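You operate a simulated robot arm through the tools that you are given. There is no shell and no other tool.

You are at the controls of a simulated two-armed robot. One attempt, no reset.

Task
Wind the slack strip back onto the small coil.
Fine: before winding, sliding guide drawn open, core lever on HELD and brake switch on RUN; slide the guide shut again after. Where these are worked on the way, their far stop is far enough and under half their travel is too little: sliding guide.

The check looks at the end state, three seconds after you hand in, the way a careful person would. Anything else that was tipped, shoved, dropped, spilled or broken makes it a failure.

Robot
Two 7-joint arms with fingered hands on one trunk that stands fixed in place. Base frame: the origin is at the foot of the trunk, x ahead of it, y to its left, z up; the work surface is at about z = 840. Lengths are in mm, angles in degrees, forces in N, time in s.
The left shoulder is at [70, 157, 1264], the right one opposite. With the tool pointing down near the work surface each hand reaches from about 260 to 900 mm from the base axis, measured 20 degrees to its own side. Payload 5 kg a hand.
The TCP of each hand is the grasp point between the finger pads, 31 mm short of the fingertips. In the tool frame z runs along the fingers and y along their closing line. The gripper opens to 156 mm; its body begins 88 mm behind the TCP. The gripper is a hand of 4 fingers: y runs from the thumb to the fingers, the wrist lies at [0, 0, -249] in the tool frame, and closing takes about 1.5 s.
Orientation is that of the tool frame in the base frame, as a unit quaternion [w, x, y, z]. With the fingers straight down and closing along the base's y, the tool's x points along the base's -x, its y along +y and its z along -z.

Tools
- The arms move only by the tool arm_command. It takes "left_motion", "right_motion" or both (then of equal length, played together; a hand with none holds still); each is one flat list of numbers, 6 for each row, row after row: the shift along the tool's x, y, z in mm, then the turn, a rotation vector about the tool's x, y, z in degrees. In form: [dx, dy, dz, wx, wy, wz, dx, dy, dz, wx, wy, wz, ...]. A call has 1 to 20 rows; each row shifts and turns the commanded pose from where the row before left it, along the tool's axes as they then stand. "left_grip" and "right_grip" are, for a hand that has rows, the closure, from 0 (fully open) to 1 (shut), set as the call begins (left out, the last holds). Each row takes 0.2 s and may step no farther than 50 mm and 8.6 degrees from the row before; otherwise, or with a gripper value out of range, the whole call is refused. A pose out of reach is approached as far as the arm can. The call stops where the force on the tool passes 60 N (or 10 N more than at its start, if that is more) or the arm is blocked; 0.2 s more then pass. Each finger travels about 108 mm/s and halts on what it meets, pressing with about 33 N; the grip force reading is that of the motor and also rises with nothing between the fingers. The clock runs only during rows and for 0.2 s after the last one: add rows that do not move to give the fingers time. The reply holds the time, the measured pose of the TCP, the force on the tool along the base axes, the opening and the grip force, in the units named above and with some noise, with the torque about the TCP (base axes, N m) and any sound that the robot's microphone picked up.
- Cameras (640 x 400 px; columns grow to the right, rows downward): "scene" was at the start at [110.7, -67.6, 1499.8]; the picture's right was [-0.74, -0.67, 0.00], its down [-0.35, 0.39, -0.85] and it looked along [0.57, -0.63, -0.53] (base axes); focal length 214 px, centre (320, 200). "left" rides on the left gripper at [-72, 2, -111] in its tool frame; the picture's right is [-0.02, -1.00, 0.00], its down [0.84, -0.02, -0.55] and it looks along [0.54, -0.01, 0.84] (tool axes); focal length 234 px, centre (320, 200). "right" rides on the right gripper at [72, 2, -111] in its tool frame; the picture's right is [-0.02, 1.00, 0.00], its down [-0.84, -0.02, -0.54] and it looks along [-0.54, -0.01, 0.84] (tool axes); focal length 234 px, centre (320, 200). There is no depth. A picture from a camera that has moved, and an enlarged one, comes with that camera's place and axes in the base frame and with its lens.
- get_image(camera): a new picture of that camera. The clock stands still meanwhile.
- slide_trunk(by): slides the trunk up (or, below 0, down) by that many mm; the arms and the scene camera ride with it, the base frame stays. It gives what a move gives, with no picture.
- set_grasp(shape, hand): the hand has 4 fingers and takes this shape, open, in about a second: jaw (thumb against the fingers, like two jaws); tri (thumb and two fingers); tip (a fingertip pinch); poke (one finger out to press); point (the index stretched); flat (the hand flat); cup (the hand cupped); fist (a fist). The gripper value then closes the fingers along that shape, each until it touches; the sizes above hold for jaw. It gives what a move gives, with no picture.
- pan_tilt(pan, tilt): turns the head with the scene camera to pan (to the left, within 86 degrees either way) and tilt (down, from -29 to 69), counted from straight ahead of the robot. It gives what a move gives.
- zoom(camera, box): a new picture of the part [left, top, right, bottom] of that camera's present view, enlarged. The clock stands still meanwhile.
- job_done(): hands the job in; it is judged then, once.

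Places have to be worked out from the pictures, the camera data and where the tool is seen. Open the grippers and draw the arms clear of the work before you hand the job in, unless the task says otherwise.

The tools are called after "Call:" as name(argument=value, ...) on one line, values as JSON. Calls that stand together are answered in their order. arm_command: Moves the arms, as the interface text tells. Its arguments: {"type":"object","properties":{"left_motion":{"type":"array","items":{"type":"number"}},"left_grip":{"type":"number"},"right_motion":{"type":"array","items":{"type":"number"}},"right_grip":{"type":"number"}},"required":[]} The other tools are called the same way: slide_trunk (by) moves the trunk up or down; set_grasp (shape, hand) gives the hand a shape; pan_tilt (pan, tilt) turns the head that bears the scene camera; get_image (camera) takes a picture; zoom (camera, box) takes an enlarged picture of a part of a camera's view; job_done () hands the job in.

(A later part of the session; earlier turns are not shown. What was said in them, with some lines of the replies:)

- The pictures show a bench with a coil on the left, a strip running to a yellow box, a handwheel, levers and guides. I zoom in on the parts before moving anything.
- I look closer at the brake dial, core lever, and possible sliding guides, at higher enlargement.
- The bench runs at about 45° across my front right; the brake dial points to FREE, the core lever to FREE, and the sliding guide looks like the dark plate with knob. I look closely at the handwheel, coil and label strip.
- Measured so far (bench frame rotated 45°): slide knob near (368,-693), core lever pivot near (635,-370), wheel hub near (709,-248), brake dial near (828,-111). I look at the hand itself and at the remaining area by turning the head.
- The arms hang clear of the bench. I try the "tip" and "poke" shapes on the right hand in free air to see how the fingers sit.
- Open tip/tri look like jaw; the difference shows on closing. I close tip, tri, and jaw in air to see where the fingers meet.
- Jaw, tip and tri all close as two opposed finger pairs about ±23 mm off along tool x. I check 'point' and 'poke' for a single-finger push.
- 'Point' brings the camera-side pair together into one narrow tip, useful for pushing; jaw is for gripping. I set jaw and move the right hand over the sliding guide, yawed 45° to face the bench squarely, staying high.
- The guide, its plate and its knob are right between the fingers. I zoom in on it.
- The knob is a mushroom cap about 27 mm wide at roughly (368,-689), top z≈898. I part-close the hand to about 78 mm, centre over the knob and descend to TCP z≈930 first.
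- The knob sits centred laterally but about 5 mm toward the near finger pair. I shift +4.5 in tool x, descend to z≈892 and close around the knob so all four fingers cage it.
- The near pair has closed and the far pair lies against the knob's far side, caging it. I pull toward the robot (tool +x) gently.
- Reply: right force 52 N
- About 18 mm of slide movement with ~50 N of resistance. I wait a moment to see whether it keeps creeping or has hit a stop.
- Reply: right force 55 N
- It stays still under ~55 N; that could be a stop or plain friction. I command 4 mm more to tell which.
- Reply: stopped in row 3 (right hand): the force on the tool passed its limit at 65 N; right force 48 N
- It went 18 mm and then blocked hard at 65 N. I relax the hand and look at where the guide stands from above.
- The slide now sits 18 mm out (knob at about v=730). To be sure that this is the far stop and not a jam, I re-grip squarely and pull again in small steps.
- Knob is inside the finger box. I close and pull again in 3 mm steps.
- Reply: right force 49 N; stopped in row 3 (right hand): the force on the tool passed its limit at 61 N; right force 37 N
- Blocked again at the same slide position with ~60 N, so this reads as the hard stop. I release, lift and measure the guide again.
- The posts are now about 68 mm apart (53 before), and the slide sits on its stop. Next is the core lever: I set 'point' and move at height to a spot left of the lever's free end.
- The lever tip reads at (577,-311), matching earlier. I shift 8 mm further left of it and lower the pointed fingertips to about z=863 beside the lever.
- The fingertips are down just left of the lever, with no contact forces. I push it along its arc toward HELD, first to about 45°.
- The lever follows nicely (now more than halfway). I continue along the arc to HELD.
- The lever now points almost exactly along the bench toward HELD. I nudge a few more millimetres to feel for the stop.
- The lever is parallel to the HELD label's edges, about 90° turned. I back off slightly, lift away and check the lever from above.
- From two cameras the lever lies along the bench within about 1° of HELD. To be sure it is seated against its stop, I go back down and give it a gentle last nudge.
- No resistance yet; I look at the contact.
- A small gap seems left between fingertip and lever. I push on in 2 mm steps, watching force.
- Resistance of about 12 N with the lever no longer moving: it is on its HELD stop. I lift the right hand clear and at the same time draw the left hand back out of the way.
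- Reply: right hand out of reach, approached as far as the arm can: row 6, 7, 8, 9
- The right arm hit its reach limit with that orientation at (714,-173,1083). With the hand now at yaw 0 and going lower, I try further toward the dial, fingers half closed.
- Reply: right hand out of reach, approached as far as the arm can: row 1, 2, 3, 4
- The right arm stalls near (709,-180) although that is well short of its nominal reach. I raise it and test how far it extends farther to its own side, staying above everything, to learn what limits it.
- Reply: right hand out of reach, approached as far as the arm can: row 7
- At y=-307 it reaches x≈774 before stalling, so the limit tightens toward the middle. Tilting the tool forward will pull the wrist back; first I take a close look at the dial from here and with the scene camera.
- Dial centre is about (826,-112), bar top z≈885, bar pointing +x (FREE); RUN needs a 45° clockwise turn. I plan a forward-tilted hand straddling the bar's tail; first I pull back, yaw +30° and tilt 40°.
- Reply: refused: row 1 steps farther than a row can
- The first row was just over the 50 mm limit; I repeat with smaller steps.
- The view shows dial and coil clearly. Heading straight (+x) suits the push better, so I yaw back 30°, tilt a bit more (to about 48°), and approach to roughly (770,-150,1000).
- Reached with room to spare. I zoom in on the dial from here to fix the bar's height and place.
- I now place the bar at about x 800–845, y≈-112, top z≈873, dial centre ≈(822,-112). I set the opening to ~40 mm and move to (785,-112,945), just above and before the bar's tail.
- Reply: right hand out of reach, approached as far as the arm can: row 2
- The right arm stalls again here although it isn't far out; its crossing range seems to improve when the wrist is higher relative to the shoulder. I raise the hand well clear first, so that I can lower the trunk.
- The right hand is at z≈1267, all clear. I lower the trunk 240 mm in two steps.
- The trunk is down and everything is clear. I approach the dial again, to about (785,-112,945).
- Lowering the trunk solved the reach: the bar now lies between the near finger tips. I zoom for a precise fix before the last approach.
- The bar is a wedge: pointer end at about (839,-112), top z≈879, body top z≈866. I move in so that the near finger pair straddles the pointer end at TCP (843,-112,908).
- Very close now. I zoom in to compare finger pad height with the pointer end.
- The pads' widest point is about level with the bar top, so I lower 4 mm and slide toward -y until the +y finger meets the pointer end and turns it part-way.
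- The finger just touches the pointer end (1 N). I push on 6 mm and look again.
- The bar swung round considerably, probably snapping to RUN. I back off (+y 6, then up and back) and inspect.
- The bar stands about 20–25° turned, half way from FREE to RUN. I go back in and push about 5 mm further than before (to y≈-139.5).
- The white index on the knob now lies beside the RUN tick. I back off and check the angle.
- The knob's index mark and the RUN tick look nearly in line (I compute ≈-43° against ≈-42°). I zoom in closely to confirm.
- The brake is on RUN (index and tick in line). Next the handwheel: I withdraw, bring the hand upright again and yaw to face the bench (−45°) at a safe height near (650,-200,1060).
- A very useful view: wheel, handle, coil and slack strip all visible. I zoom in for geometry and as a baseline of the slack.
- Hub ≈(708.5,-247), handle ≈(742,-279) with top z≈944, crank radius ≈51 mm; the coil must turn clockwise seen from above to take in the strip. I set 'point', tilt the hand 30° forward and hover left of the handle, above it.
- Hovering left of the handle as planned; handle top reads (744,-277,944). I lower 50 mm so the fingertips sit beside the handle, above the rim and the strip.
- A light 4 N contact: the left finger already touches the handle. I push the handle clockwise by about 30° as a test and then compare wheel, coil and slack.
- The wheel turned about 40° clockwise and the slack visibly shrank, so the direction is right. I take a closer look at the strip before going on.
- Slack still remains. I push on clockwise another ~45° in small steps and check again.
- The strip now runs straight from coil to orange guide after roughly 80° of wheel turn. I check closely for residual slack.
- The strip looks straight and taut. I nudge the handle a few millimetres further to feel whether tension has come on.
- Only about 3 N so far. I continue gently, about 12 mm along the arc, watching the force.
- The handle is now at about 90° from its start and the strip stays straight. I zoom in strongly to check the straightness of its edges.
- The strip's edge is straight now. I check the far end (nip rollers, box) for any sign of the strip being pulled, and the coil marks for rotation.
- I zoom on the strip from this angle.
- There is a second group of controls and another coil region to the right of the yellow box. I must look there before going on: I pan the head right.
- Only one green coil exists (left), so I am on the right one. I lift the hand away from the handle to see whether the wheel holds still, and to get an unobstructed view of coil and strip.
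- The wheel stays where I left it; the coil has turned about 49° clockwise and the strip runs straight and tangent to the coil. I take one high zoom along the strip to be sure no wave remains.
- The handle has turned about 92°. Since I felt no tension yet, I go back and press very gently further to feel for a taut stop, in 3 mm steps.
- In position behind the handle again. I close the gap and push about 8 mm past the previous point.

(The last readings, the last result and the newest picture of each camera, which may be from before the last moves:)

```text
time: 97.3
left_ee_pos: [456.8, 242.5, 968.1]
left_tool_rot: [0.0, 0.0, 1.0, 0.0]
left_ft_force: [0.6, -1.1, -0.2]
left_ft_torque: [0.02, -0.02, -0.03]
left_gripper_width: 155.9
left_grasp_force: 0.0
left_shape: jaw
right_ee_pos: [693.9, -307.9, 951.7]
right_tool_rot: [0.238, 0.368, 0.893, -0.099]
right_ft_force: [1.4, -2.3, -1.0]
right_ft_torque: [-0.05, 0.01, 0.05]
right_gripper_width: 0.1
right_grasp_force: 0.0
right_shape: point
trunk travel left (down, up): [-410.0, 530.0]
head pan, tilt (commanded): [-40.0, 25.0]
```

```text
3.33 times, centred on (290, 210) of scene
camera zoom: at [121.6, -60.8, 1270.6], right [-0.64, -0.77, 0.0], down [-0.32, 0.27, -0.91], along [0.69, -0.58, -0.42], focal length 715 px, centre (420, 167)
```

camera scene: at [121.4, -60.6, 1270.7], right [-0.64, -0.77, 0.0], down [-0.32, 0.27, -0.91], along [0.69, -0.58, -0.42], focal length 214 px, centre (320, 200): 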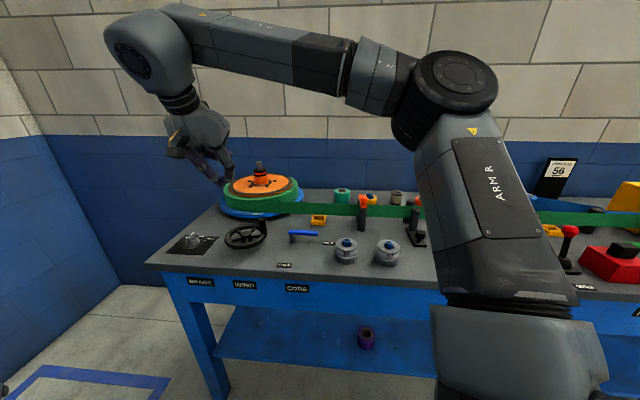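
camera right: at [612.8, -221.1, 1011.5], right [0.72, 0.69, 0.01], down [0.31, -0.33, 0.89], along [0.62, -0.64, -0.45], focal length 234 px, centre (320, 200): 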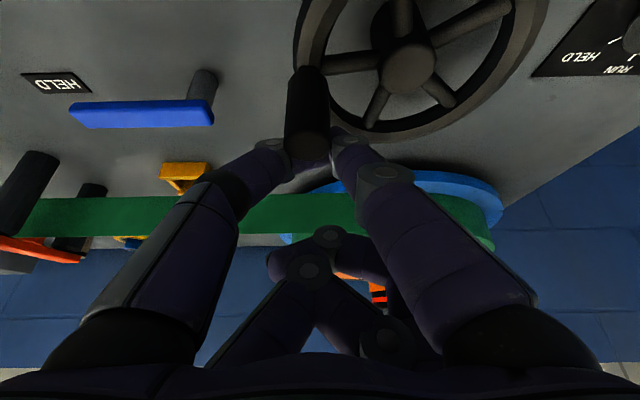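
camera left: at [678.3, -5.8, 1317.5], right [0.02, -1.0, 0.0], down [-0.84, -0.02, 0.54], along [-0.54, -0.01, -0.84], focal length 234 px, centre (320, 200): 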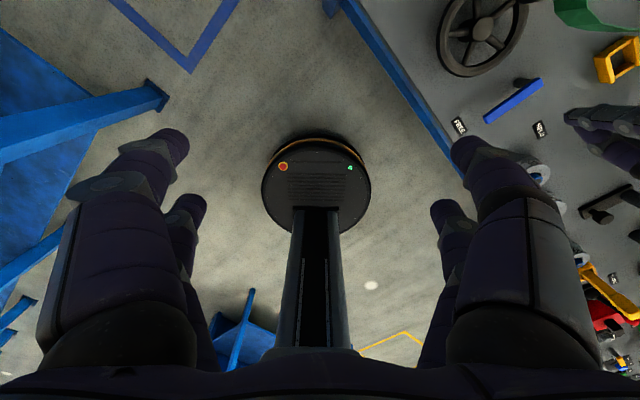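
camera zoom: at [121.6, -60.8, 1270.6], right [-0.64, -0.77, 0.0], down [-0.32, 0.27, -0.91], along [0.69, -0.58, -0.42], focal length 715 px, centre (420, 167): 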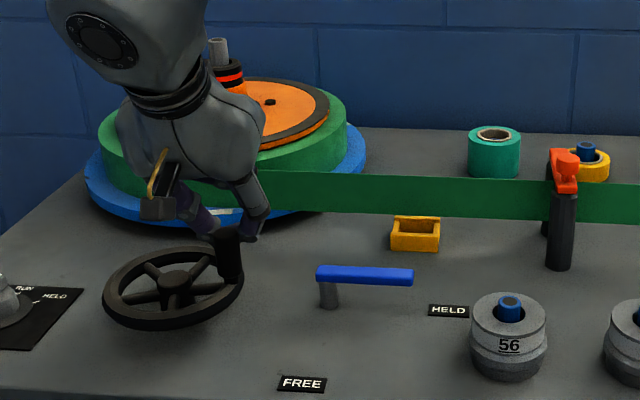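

No stop felt (2.7 N) with the handle now about 6° further. I zoom on the coil's white mark to see whether the coil is still turning with the wheel.

Call:
zoom(camera="scene", box=[205, 155, 315, 225])

```text
5.71 times, centred on (260, 190) of scene
camera zoom: at [121.6, -60.8, 1270.6], right [-0.64, -0.77, 0.0], down [-0.32, 0.27, -0.91], along [0.69, -0.58, -0.42], focal length 1226 px, centre (663, 257)
```

zoom: 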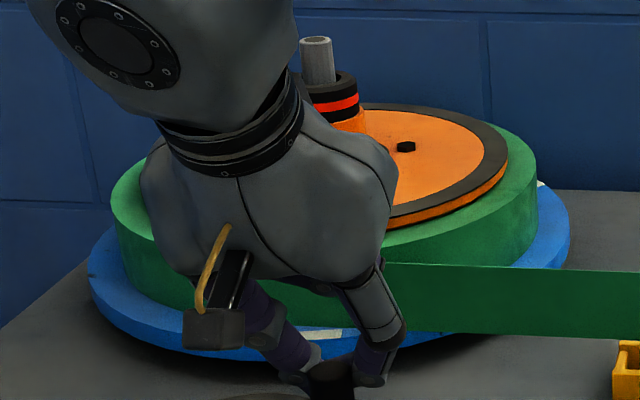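

The coil's marks have not moved since the last look, so the coil itself has come to its taut end. One more 4 mm press to feel a firm end.

Call:
arm_command(right_motion=[1.8, -0.8, -1, 0, 0, 0, 1.8, -0.8, -1, 0, 0, 0, 0, 0, 0, 0, 0, 0])

Call:
zoom(camera="scene", box=[205, 155, 315, 225])

Call:
zoom(camera="scene", box=[200, 200, 290, 260])

```text
time: 98.2
left_ee_pos: [457.5, 244.7, 967.3]
left_tool_rot: [0.0, 0.0, 1.0, 0.0]
left_ft_force: [0.9, -0.5, -0.2]
left_ft_torque: [-0.02, 0.02, 0.02]
left_gripper_width: 156.0
left_grasp_force: 0.0
left_shape: jaw
right_ee_pos: [689.7, -305.0, 950.5]
right_tool_rot: [0.239, 0.368, 0.893, -0.1]
right_ft_force: [0.6, -1.1, -0.2]
right_ft_torque: [-0.03, 0.0, 0.04]
right_gripper_width: 0.0
right_grasp_force: 0.0
right_shape: point
trunk travel left (down, up): [-410.0, 530.0]
head pan, tilt (commanded): [-40.0, 25.0]
```

```text
5.71 times, centred on (260, 190) of scene
camera zoom: at [121.6, -60.7, 1270.6], right [-0.64, -0.77, 0.0], down [-0.32, 0.27, -0.91], along [0.69, -0.58, -0.42], focal length 1226 px, centre (663, 257)
```

zoom: 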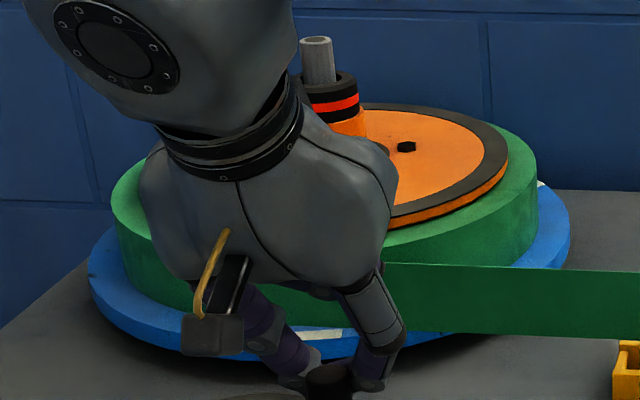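

```text
6.67 times, centred on (245, 230) of scene
camera zoom: at [121.6, -60.7, 1270.6], right [-0.64, -0.77, 0.0], down [-0.32, 0.27, -0.91], along [0.69, -0.58, -0.42], focal length 1430 px, centre (820, 0)
```

zoom: 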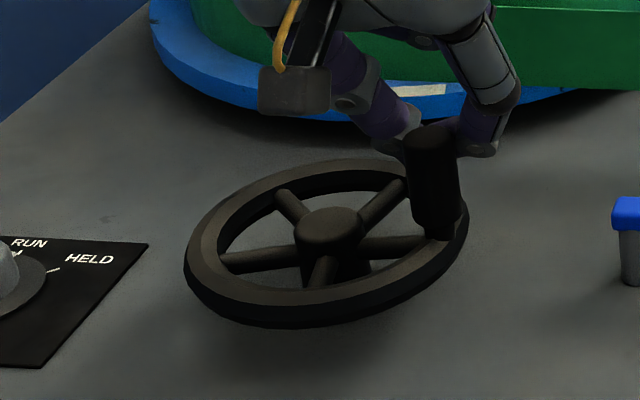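

The wheel turns on but the coil and strip no longer move: the slack is fully wound and the end is reached. I lift the hand away, untilt it, and raise the trunk back up.

Call:
arm_command(right_motion=[-4, 0, 2, 0, 0, 0, -17, 0, -29, 0, 0, 0, -17, 0, -29, 0, 0, 0, -17, 0, -29, 0, 0, 0, 20, -5, -38, 0, 0, 0, 20, -5, -38, 0, 0, 0, 20, -5, -38, 0, 0, 0, 0, 0, 0, 0, 7.5, 0, 0, 0, 0, 0, 7.5, 0, 0, 0, 0, 0, 7.5, 0, 0, 0, 0, 0, 7.5, 0, 0, 0, 0, 0, 0, 0])

Call:
slide_trunk(by=240)

Call:
set_grasp(hand="right", shape="jaw")

Call:
get_image(camera="scene")

Call:
get_image(camera="right")

```text
time: 100.8
left_ee_pos: [455.7, 243.6, 967.9]
left_tool_rot: [0.0, 0.0, 1.0, -0.001]
left_ft_force: [1.5, 0.3, -0.9]
left_ft_torque: [-0.02, -0.03, -0.01]
left_gripper_width: 156.0
left_grasp_force: 0.1
left_shape: jaw
right_ee_pos: [605.7, -240.5, 1120.3]
right_tool_rot: [0.001, 0.381, 0.925, 0.0]
right_ft_force: [-0.2, 0.8, -0.1]
right_ft_torque: [-0.01, -0.03, 0.0]
right_gripper_width: 0.0
right_grasp_force: 0.1
right_shape: point
trunk travel left (down, up): [-410.0, 530.0]
head pan, tilt (commanded): [-40.0, 25.0]
```

```text
time: 103.2
left_ee_pos: [457.5, 244.1, 1207.3]
left_tool_rot: [0.0, 0.0, 1.0, 0.0]
left_ft_force: [-0.5, -0.2, -0.3]
left_ft_torque: [-0.01, 0.02, 0.0]
left_gripper_width: 156.0
left_grasp_force: 0.1
left_shape: jaw
right_ee_pos: [606.5, -242.2, 1359.8]
right_tool_rot: [0.0, 0.381, 0.924, -0.002]
right_ft_force: [0.4, -0.6, 0.1]
right_ft_torque: [0.01, 0.02, 0.01]
right_gripper_width: 0.0
right_grasp_force: 0.0
right_shape: point
trunk travel left (down, up): [-650.0, 290.0]
head pan, tilt (commanded): [-40.0, 25.0]
```

```text
time: 104.2
left_ee_pos: [456.7, 245.0, 1206.9]
left_tool_rot: [0.0, 0.0, 1.0, -0.001]
left_ft_force: [0.1, -0.1, -0.2]
left_ft_torque: [0.0, 0.01, 0.0]
left_gripper_width: 155.8
left_grasp_force: 0.0
left_shape: jaw
right_ee_pos: [605.8, -241.7, 1359.0]
right_tool_rot: [0.001, 0.382, 0.924, -0.001]
right_ft_force: [-0.5, 0.0, 0.0]
right_ft_torque: [0.0, 0.02, 0.01]
right_gripper_width: 155.7
right_grasp_force: 0.1
right_shape: jaw
trunk travel left (down, up): [-650.0, 290.0]
head pan, tilt (commanded): [-40.0, 25.0]
```

```text
taken
camera scene: at [121.4, -60.5, 1510.7], right [-0.64, -0.77, 0.0], down [-0.32, 0.27, -0.91], along [0.69, -0.58, -0.42], focal length 214 px, centre (320, 200)
```

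scene: 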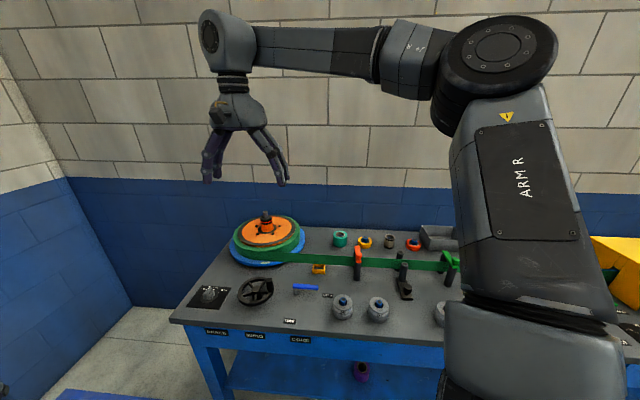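

```text
taken
camera right: at [557.8, -188.8, 1471.2], right [0.72, 0.69, 0.0], down [0.58, -0.6, 0.55], along [0.38, -0.4, -0.84], focal length 234 px, centre (320, 200)
```

right: 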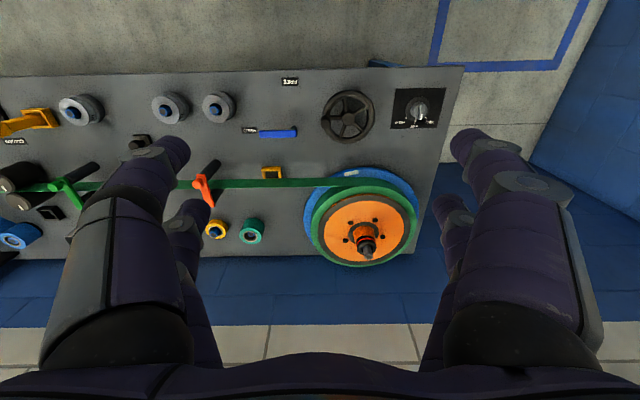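

A nice overhead view. I zoom in to verify strip, lever, dial and wheel from above.

Call:
zoom(camera="right", box=[180, 60, 470, 280])

Call:
zoom(camera="right", box=[380, 70, 460, 140])

```text
1.82 times, centred on (325, 170) of right
camera zoom: at [557.8, -188.8, 1471.2], right [0.72, 0.69, 0.0], down [0.58, -0.6, 0.55], along [0.38, -0.4, -0.84], focal length 426 px, centre (311, 254)
```

zoom: 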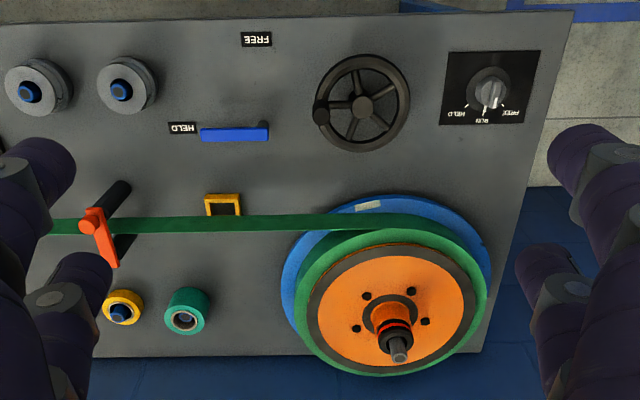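

```text
5.71 times, centred on (420, 105) of right
camera zoom: at [557.8, -188.8, 1471.2], right [0.72, 0.69, 0.0], down [0.58, -0.6, 0.55], along [0.38, -0.4, -0.84], focal length 1338 px, centre (-251, 743)
```

zoom: 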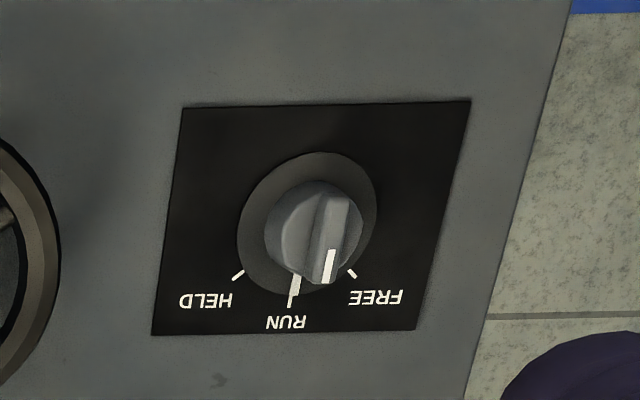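

Everything reads right: index on RUN, lever on HELD, strip straight. Now I carry the right hand at height over to the sliding guide's knob to shut it.

Call:
arm_command(right_motion=[-10.9, -40.5, 0, 0, 0, 0, -10.9, -40.5, 0, 0, 0, 0, -10.9, -40.5, 0, 0, 0, 0, -10.9, -40.5, 0, 0, 0, 0, -10.9, -40.5, 0, 0, 0, 0, -10.9, -40.5, 0, 0, 0, 0, -10.9, -40.5, 0, 0, 0, 0, -10.9, -40.5, 0, 0, 0, 0, -10.9, -40.5, 0, 0, 0, 0, -10.9, -40.5, 0, 0, 0, 0, -10.9, -40.5, 0, 0, 0, 0, -10.9, -40.5, 0, 0, 0, 0, 0, 0, 40, 0, 0, 0, 0, 0, 40, 0, 0, 0, 0, 0, 40, 0, 0, 0, 0, 0, 40, 0, 0, 0, 0, 0, 40, 0, 0, 0, 0, 0, 40, 0, 0, 0, 0, 0, 40, 0, 0, 0, 0, 0, 0, 0, 0, 0], right_grip=0.5)

Call:
zoom(camera="right", box=[230, 70, 410, 270])

Call:
pan_tilt(pan=-60, tilt=38)

Call:
get_image(camera="scene")

```text
time: 108.3
left_ee_pos: [456.7, 245.1, 1207.1]
left_tool_rot: [0.0, 0.0, 1.0, 0.0]
left_ft_force: [-0.9, 0.0, 0.0]
left_ft_torque: [-0.03, -0.01, -0.01]
left_gripper_width: 155.7
left_grasp_force: 0.0
left_shape: jaw
right_ee_pos: [358.6, -678.2, 1082.3]
right_tool_rot: [0.0, 0.383, 0.924, -0.002]
right_ft_force: [1.0, -0.2, -0.4]
right_ft_torque: [-0.02, -0.02, -0.02]
right_gripper_width: 78.3
right_grasp_force: 0.1
right_shape: jaw
trunk travel left (down, up): [-650.0, 290.0]
head pan, tilt (commanded): [-40.0, 25.0]
```

```text
2.00 times, centred on (320, 170) of right
camera zoom: at [309.7, -625.0, 1193.0], right [0.72, 0.69, 0.0], down [0.58, -0.6, 0.55], along [0.38, -0.4, -0.84], focal length 468 px, centre (320, 260)
```

zoom: 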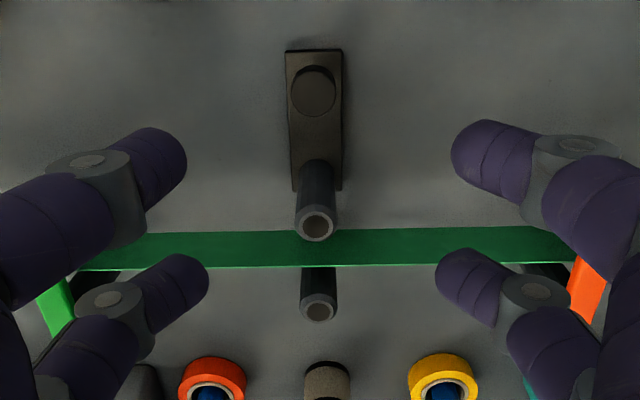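

```text
time: 109.2
left_ee_pos: [457.2, 243.6, 1208.1]
left_tool_rot: [0.0, -0.001, 1.0, 0.001]
left_ft_force: [-0.7, 0.5, -0.5]
left_ft_torque: [-0.04, 0.01, -0.02]
left_gripper_width: 155.9
left_grasp_force: 0.1
left_shape: jaw
right_ee_pos: [359.1, -678.2, 1082.1]
right_tool_rot: [0.0, 0.381, 0.924, -0.002]
right_ft_force: [0.2, 0.6, 0.0]
right_ft_torque: [-0.02, 0.01, 0.0]
right_gripper_width: 78.6
right_grasp_force: 0.0
right_shape: jaw
trunk travel left (down, up): [-650.0, 290.0]
head pan, tilt (commanded): [-60.0, 38.0]
```

```text
taken
camera scene: at [94.3, -76.3, 1490.3], right [-0.87, -0.5, 0.0], down [-0.31, 0.53, -0.79], along [0.39, -0.68, -0.62], focal length 214 px, centre (320, 200)
```

scene: 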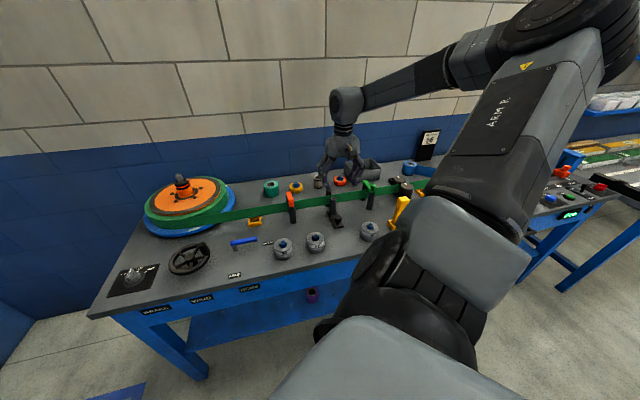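

Knob at about (353.4,-675.8), i.e. still on the open stop. I align over it, descend to z≈893 and close the fingers around it.

Call:
arm_command(right_motion=[2.5, -2.4, 0, 0, 0, 0, 0, 0, 38, 0, 0, 0, 0, 0, 38, 0, 0, 0, 0, 0, 38, 0, 0, 0, 0, 0, 38, 0, 0, 0, 0, 0, 36, 0, 0, 0, 0, 0, 0, 0, 0, 0])

Call:
get_image(camera="right")

```text
time: 110.8
left_ee_pos: [456.6, 243.8, 1207.1]
left_tool_rot: [0.0, -0.001, 1.0, -0.001]
left_ft_force: [-0.2, -0.2, -0.8]
left_ft_torque: [0.0, 0.02, -0.03]
left_gripper_width: 156.3
left_grasp_force: 0.0
left_shape: jaw
right_ee_pos: [352.1, -678.7, 892.3]
right_tool_rot: [0.001, 0.381, 0.924, -0.001]
right_ft_force: [-0.4, 0.0, -1.0]
right_ft_torque: [-0.02, -0.04, 0.02]
right_gripper_width: 78.5
right_grasp_force: 0.1
right_shape: jaw
trunk travel left (down, up): [-650.0, 290.0]
head pan, tilt (commanded): [-60.0, 38.0]
```

```text
taken
camera right: at [304.0, -626.3, 1004.1], right [0.72, 0.69, 0.0], down [0.58, -0.6, 0.55], along [0.38, -0.4, -0.84], focal length 234 px, centre (320, 200)
```

right: 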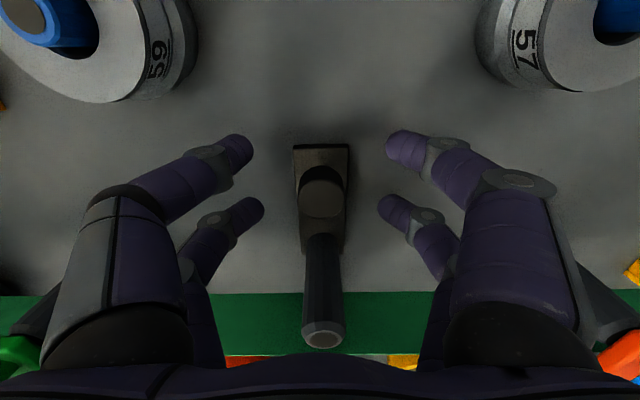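

Centred. I close around the knob and push it away from me (tool -x) in 4 mm steps toward the shut stop.

Call:
arm_command(right_motion=[0, 0, 0, 0, 0, 0, 0, 0, 0, 0, 0, 0, 0, 0, 0, 0, 0, 0, 0, 0, 0, 0, 0, 0, 0, 0, 0, 0, 0, 0], right_grip=1.0)

Call:
arm_command(right_motion=[-4, 0, 0, 0, 0, 0, -4, 0, 0, 0, 0, 0, -4, 0, 0, 0, 0, 0, -4, 0, 0, 0, 0, 0, 0, 0, 0, 0, 0, 0])

Call:
get_image(camera="right")

```text
time: 112.0
left_ee_pos: [458.9, 242.6, 1208.2]
left_tool_rot: [-0.001, 0.0, 1.0, 0.0]
left_ft_force: [-0.7, 1.3, -0.2]
left_ft_torque: [-0.03, -0.01, 0.01]
left_gripper_width: 155.8
left_grasp_force: 0.0
left_shape: jaw
right_ee_pos: [354.7, -682.8, 893.2]
right_tool_rot: [0.001, 0.382, 0.924, -0.001]
right_ft_force: [14.1, -14.2, -0.4]
right_ft_torque: [-0.22, -0.26, -0.05]
right_gripper_width: 0.2
right_grasp_force: 32.6
right_shape: jaw
trunk travel left (down, up): [-650.0, 290.0]
head pan, tilt (commanded): [-60.0, 38.0]
```

```text
time: 113.2
left_ee_pos: [458.4, 243.8, 1207.4]
left_tool_rot: [-0.001, 0.0, 1.0, 0.0]
left_ft_force: [-0.6, 0.5, -0.7]
left_ft_torque: [-0.01, 0.02, 0.01]
left_gripper_width: 156.0
left_grasp_force: 0.1
left_shape: jaw
right_ee_pos: [361.9, -689.9, 893.4]
right_tool_rot: [0.0, 0.381, 0.925, -0.001]
right_ft_force: [1.7, 0.0, -1.8]
right_ft_torque: [0.01, -0.02, 0.04]
right_gripper_width: 0.1
right_grasp_force: 32.7
right_shape: jaw
trunk travel left (down, up): [-650.0, 290.0]
head pan, tilt (commanded): [-60.0, 38.0]
```

```text
taken
camera right: at [314.5, -637.2, 1003.6], right [0.72, 0.69, 0.0], down [0.58, -0.6, 0.55], along [0.38, -0.39, -0.84], focal length 234 px, centre (320, 200)
```

right: 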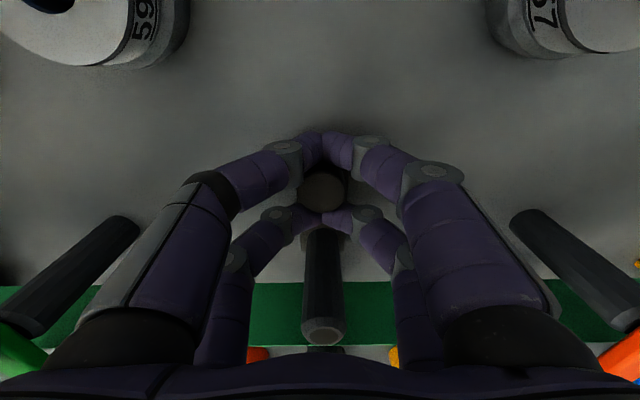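

The knob now rests against the near pair; I keep pushing toward shut.

Call:
arm_command(right_motion=[-4, 0, 0, 0, 0, 0, -4, 0, 0, 0, 0, 0, -4, 0, 0, 0, 0, 0, 0, 0, 0, 0, 0, 0])

Call:
get_image(camera="right")

```text
time: 114.2
left_ee_pos: [456.5, 244.5, 1208.1]
left_tool_rot: [0.002, 0.0, 1.0, 0.0]
left_ft_force: [-0.1, 0.5, 0.0]
left_ft_torque: [0.0, -0.03, 0.03]
left_gripper_width: 156.1
left_grasp_force: 0.0
left_shape: jaw
right_ee_pos: [369.4, -696.8, 893.8]
right_tool_rot: [-0.002, 0.381, 0.924, 0.0]
right_ft_force: [-15.3, 17.6, -6.5]
right_ft_torque: [0.31, 0.3, 0.03]
right_gripper_width: 0.0
right_grasp_force: 33.3
right_shape: jaw
trunk travel left (down, up): [-650.0, 290.0]
head pan, tilt (commanded): [-60.0, 38.0]
```

```text
taken
camera right: at [321.4, -644.1, 1004.6], right [0.72, 0.69, 0.0], down [0.58, -0.61, 0.54], along [0.37, -0.39, -0.84], focal length 234 px, centre (320, 200)
```

right: 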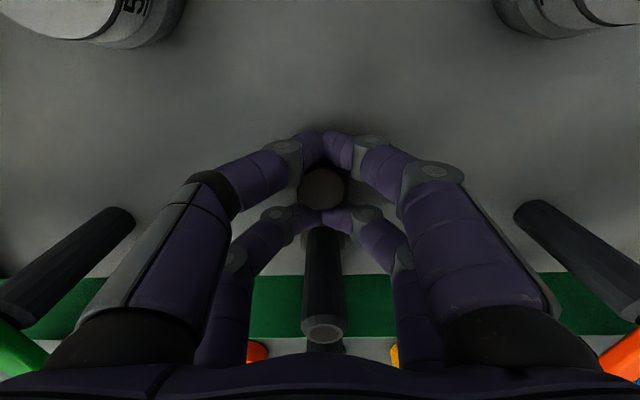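

Resistance of ~23 N with the knob near v≈743 (shut was ≈748). I push on in 3 mm steps to the stop.

Call:
arm_command(right_motion=[-3, 0, 0, 0, 0, 0, -3, 0, 0, 0, 0, 0, 0, 0, 0, 0, 0, 0])

Call:
arm_command(right_motion=[-3, 0, 0, 0, 0, 0, 0, 0, 0, 0, 0, 0])

Call:
get_image(camera="right")

```text
time: 115.0
left_ee_pos: [452.8, 246.4, 1208.1]
left_tool_rot: [0.001, 0.0, 1.0, -0.002]
left_ft_force: [-0.3, 0.1, 0.0]
left_ft_torque: [0.0, -0.01, 0.01]
left_gripper_width: 155.9
left_grasp_force: 0.0
left_shape: jaw
right_ee_pos: [370.7, -697.5, 894.4]
right_tool_rot: [-0.005, 0.381, 0.925, 0.001]
right_ft_force: [-31.5, 29.1, -6.9]
right_ft_torque: [0.57, 0.67, 0.14]
right_gripper_width: 0.0
right_grasp_force: 32.5
right_shape: jaw
trunk travel left (down, up): [-650.0, 290.0]
head pan, tilt (commanded): [-60.0, 38.0]
```

```text
time: 115.6
left_ee_pos: [453.0, 247.1, 1209.4]
left_tool_rot: [0.002, 0.0, 1.0, -0.002]
left_ft_force: [0.0, 0.0, 0.1]
left_ft_torque: [0.02, 0.0, 0.02]
left_gripper_width: 155.9
left_grasp_force: 0.0
left_shape: jaw
right_ee_pos: [372.3, -697.2, 894.0]
right_tool_rot: [-0.008, 0.38, 0.925, 0.003]
right_ft_force: [-38.3, 34.3, -9.1]
right_ft_torque: [0.58, 0.73, 0.16]
right_gripper_width: 0.0
right_grasp_force: 32.8
right_shape: jaw
trunk travel left (down, up): [-650.0, 290.0]
head pan, tilt (commanded): [-60.0, 38.0]
```

```text
taken
camera right: at [323.7, -645.4, 1005.6], right [0.72, 0.69, 0.0], down [0.59, -0.61, 0.53], along [0.37, -0.38, -0.85], focal length 234 px, centre (320, 200)
```

right: 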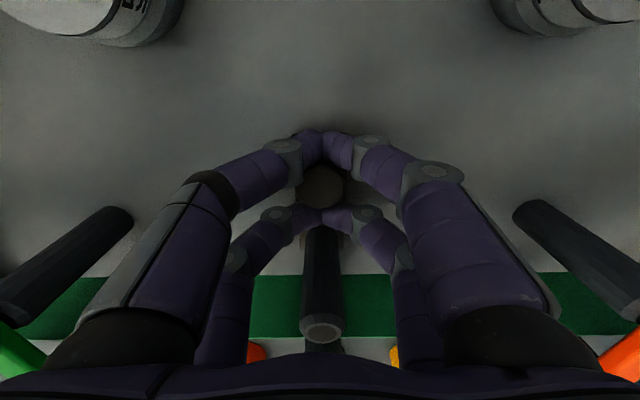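

The force climbs (51 N) with no further motion: the guide is on its shut stop. I open the fingers, lift off and verify.

Call:
arm_command(right_motion=[2, 0, 0, 0, 0, 0, 2, 0, 0, 0, 0, 0, 0, 0, 0, 0, 0, 0, 0, 0, 0, 0, 0, 0, 0, 0, 0, 0, 0, 0], right_grip=0.5)

Call:
arm_command(right_motion=[0, 0, -38, 0, 0, 0, 0, 0, -38, 0, 0, 0, 0, 0, -38, 0, 0, 0, 0, 0, -38, 0, 0, 0, 0, 0, -38, 0, 0, 0, 0, 0, 0, 0, 0, 0])

Call:
zoom(camera="right", box=[230, 70, 410, 270])

Call:
zoom(camera="scene", box=[270, 150, 400, 250])

```text
time: 116.8
left_ee_pos: [457.6, 243.6, 1207.6]
left_tool_rot: [0.0, 0.0, 1.0, 0.0]
left_ft_force: [0.2, -0.5, -0.6]
left_ft_torque: [-0.03, 0.03, 0.02]
left_gripper_width: 155.8
left_grasp_force: 0.0
left_shape: jaw
right_ee_pos: [377.2, -702.2, 893.9]
right_tool_rot: [0.001, 0.382, 0.924, -0.001]
right_ft_force: [0.5, 0.0, 0.5]
right_ft_torque: [0.02, 0.0, -0.04]
right_gripper_width: 77.4
right_grasp_force: 0.1
right_shape: jaw
trunk travel left (down, up): [-650.0, 290.0]
head pan, tilt (commanded): [-60.0, 38.0]
```

```text
time: 118.2
left_ee_pos: [458.6, 242.5, 1207.6]
left_tool_rot: [0.0, 0.0, 1.0, 0.0]
left_ft_force: [0.8, -0.5, -0.1]
left_ft_torque: [0.04, 0.05, -0.01]
left_gripper_width: 155.9
left_grasp_force: 0.1
left_shape: jaw
right_ee_pos: [374.4, -701.8, 1083.6]
right_tool_rot: [0.0, 0.381, 0.925, 0.0]
right_ft_force: [0.2, -0.2, -0.4]
right_ft_torque: [-0.03, 0.01, 0.0]
right_gripper_width: 77.7
right_grasp_force: 0.1
right_shape: jaw
trunk travel left (down, up): [-650.0, 290.0]
head pan, tilt (commanded): [-60.0, 38.0]
```

```text
2.00 times, centred on (320, 170) of right
camera zoom: at [326.1, -649.5, 1194.8], right [0.72, 0.69, 0.0], down [0.58, -0.61, 0.54], along [0.38, -0.39, -0.84], focal length 468 px, centre (320, 260)
```

zoom: 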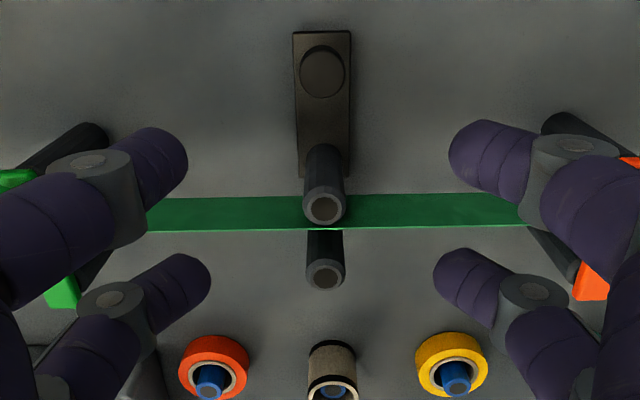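

```text
4.00 times, centred on (335, 200) of scene
camera zoom: at [94.6, -76.9, 1490.2], right [-0.87, -0.5, 0.0], down [-0.31, 0.53, -0.79], along [0.39, -0.68, -0.62], focal length 858 px, centre (260, 200)
```

zoom: 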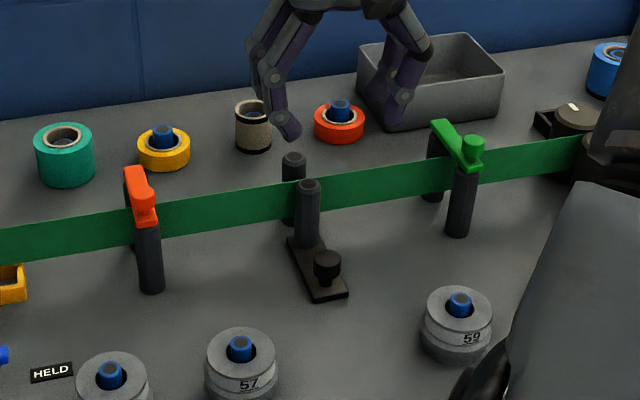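

The knob is back at v≈747 (748 at the start) and the post gap is as it was, so the guide is shut. I open the hand and draw the right arm up and back, clear of the work.

Call:
arm_command(right_motion=[0, 0, -37, 0, 0, 0, 0, 0, -37, 0, 0, 0, 0, 0, -37, 0, 0, 0, 0, 0, -37, 0, 0, 0, 0, 0, -37, 0, 0, 0, 31.4, 20.8, 0, 0, 0, 0, 31.4, 20.8, 0, 0, 0, 0, 31.4, 20.8, 0, 0, 0, 0, 31.4, 20.8, 0, 0, 0, 0, 31.4, 20.8, 0, 0, 0, 0, 0, 0, 0, 0, 0, 0], right_grip=0)

Call:
pan_tilt(pan=-48.1, tilt=31.8)

Call:
get_image(camera="scene")

Call:
get_image(camera="right")

```text
time: 120.6
left_ee_pos: [457.6, 244.4, 1207.1]
left_tool_rot: [0.0, 0.0, 1.0, 0.001]
left_ft_force: [-0.1, 0.2, -0.4]
left_ft_torque: [0.0, 0.02, 0.02]
left_gripper_width: 155.7
left_grasp_force: 0.0
left_shape: jaw
right_ee_pos: [337.2, -517.4, 1269.7]
right_tool_rot: [-0.001, 0.382, 0.924, -0.001]
right_ft_force: [-0.3, 0.2, 0.6]
right_ft_torque: [-0.03, -0.01, 0.01]
right_gripper_width: 155.9
right_grasp_force: 0.1
right_shape: jaw
trunk travel left (down, up): [-650.0, 290.0]
head pan, tilt (commanded): [-60.0, 38.0]
```

```text
time: 121.3
left_ee_pos: [456.5, 244.2, 1208.6]
left_tool_rot: [0.001, 0.0, 1.0, 0.0]
left_ft_force: [0.7, 0.3, 0.5]
left_ft_torque: [0.03, 0.01, -0.01]
left_gripper_width: 155.8
left_grasp_force: 0.0
left_shape: jaw
right_ee_pos: [335.9, -518.4, 1269.1]
right_tool_rot: [0.001, 0.382, 0.924, -0.002]
right_ft_force: [0.9, 0.5, 0.5]
right_ft_torque: [-0.04, 0.03, -0.03]
right_gripper_width: 155.7
right_grasp_force: 0.1
right_shape: jaw
trunk travel left (down, up): [-650.0, 290.0]
head pan, tilt (commanded): [-48.1, 31.8]
```

```text
taken
camera scene: at [110.6, -68.1, 1499.8], right [-0.74, -0.67, 0.0], down [-0.35, 0.39, -0.85], along [0.57, -0.63, -0.53], focal length 214 px, centre (320, 200)
```

scene: 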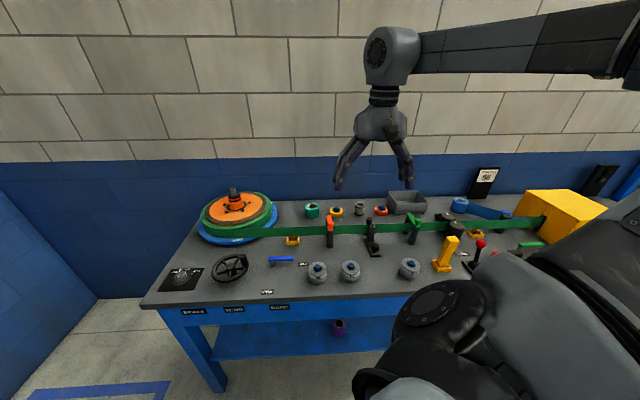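

```text
taken
camera right: at [288.4, -465.3, 1381.2], right [0.72, 0.69, 0.0], down [0.58, -0.6, 0.55], along [0.38, -0.4, -0.84], focal length 234 px, centre (320, 200)
```

right: 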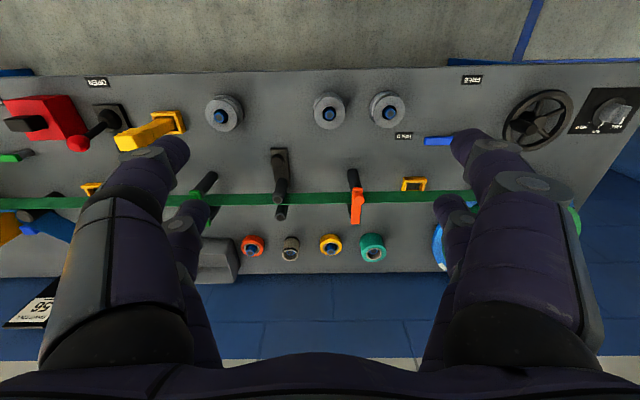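

The scene camera has its starting pose again, so I can compare the guide and dial with the first pictures.

Call:
zoom(camera="scene", box=[340, 200, 400, 260])

Call:
zoom(camera="scene", box=[140, 170, 300, 320])

Call:
zoom(camera="scene", box=[150, 250, 220, 300])

```text
6.67 times, centred on (370, 230) of scene
camera zoom: at [110.6, -68.1, 1499.8], right [-0.74, -0.67, 0.0], down [-0.35, 0.39, -0.85], along [0.57, -0.63, -0.53], focal length 1430 px, centre (-13, 0)
```

zoom: 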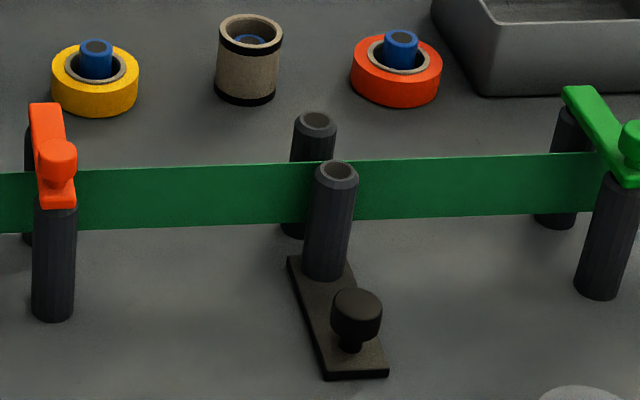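

```text
2.67 times, centred on (220, 245) of scene
camera zoom: at [110.6, -68.1, 1499.8], right [-0.74, -0.67, 0.0], down [-0.35, 0.39, -0.85], along [0.57, -0.63, -0.53], focal length 572 px, centre (587, 80)
```

zoom: 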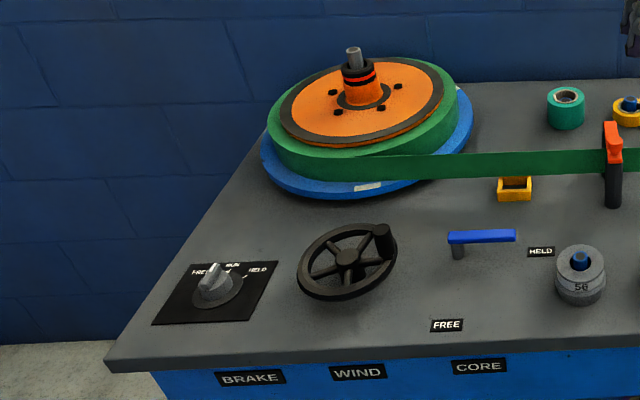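

```text
8.00 times, centred on (185, 275) of scene
camera zoom: at [110.6, -68.1, 1499.8], right [-0.74, -0.67, 0.0], down [-0.35, 0.39, -0.85], along [0.57, -0.63, -0.53], focal length 1716 px, centre (1400, -400)
```

zoom: 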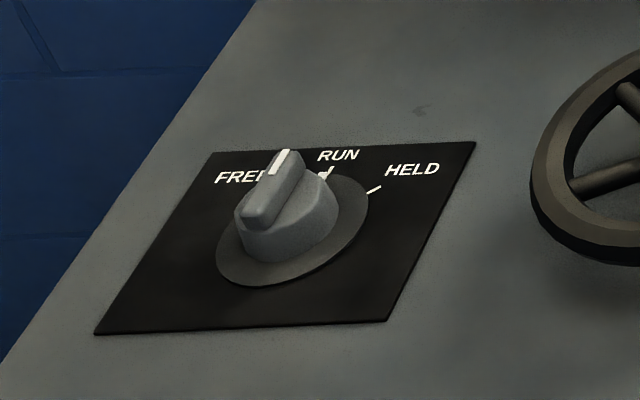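

The guide stands exactly where it was shut at the start. The strip runs straight onto the coil, the core lever is on HELD and the brake on RUN. Nothing else has been disturbed, and both hands are open and clear, so I hand the job in.

Call:
job_done()

```text
The job is handed in.
```

I wound the slack strip back onto the small coil and handed the job in; I haven't seen the result of the check.

- **Strip:** it runs straight from the orange guide onto the coil. I turned the handwheel about 92° clockwise. Past that the wheel still turned freely, but the coil and strip no longer moved.
- **Sliding guide:** before winding I drew it about 18 mm, where it blocked hard at over 60 N. I took that for its far stop after a second pull met the same block. It is now shut again against its stop, in the same position as in the first pictures.
- **Core lever:** on HELD, pushed until it met its stop.
- **Brake switch:** on RUN. I felt no click or stop there, so I set it by eye; its index lines up with the RUN mark.

The final pictures show nothing else on the bench moved. The grippers are open and both arms are clear. To reach the brake and the handwheel I lowered the trunk by 240 mm, and it is back at its original height.
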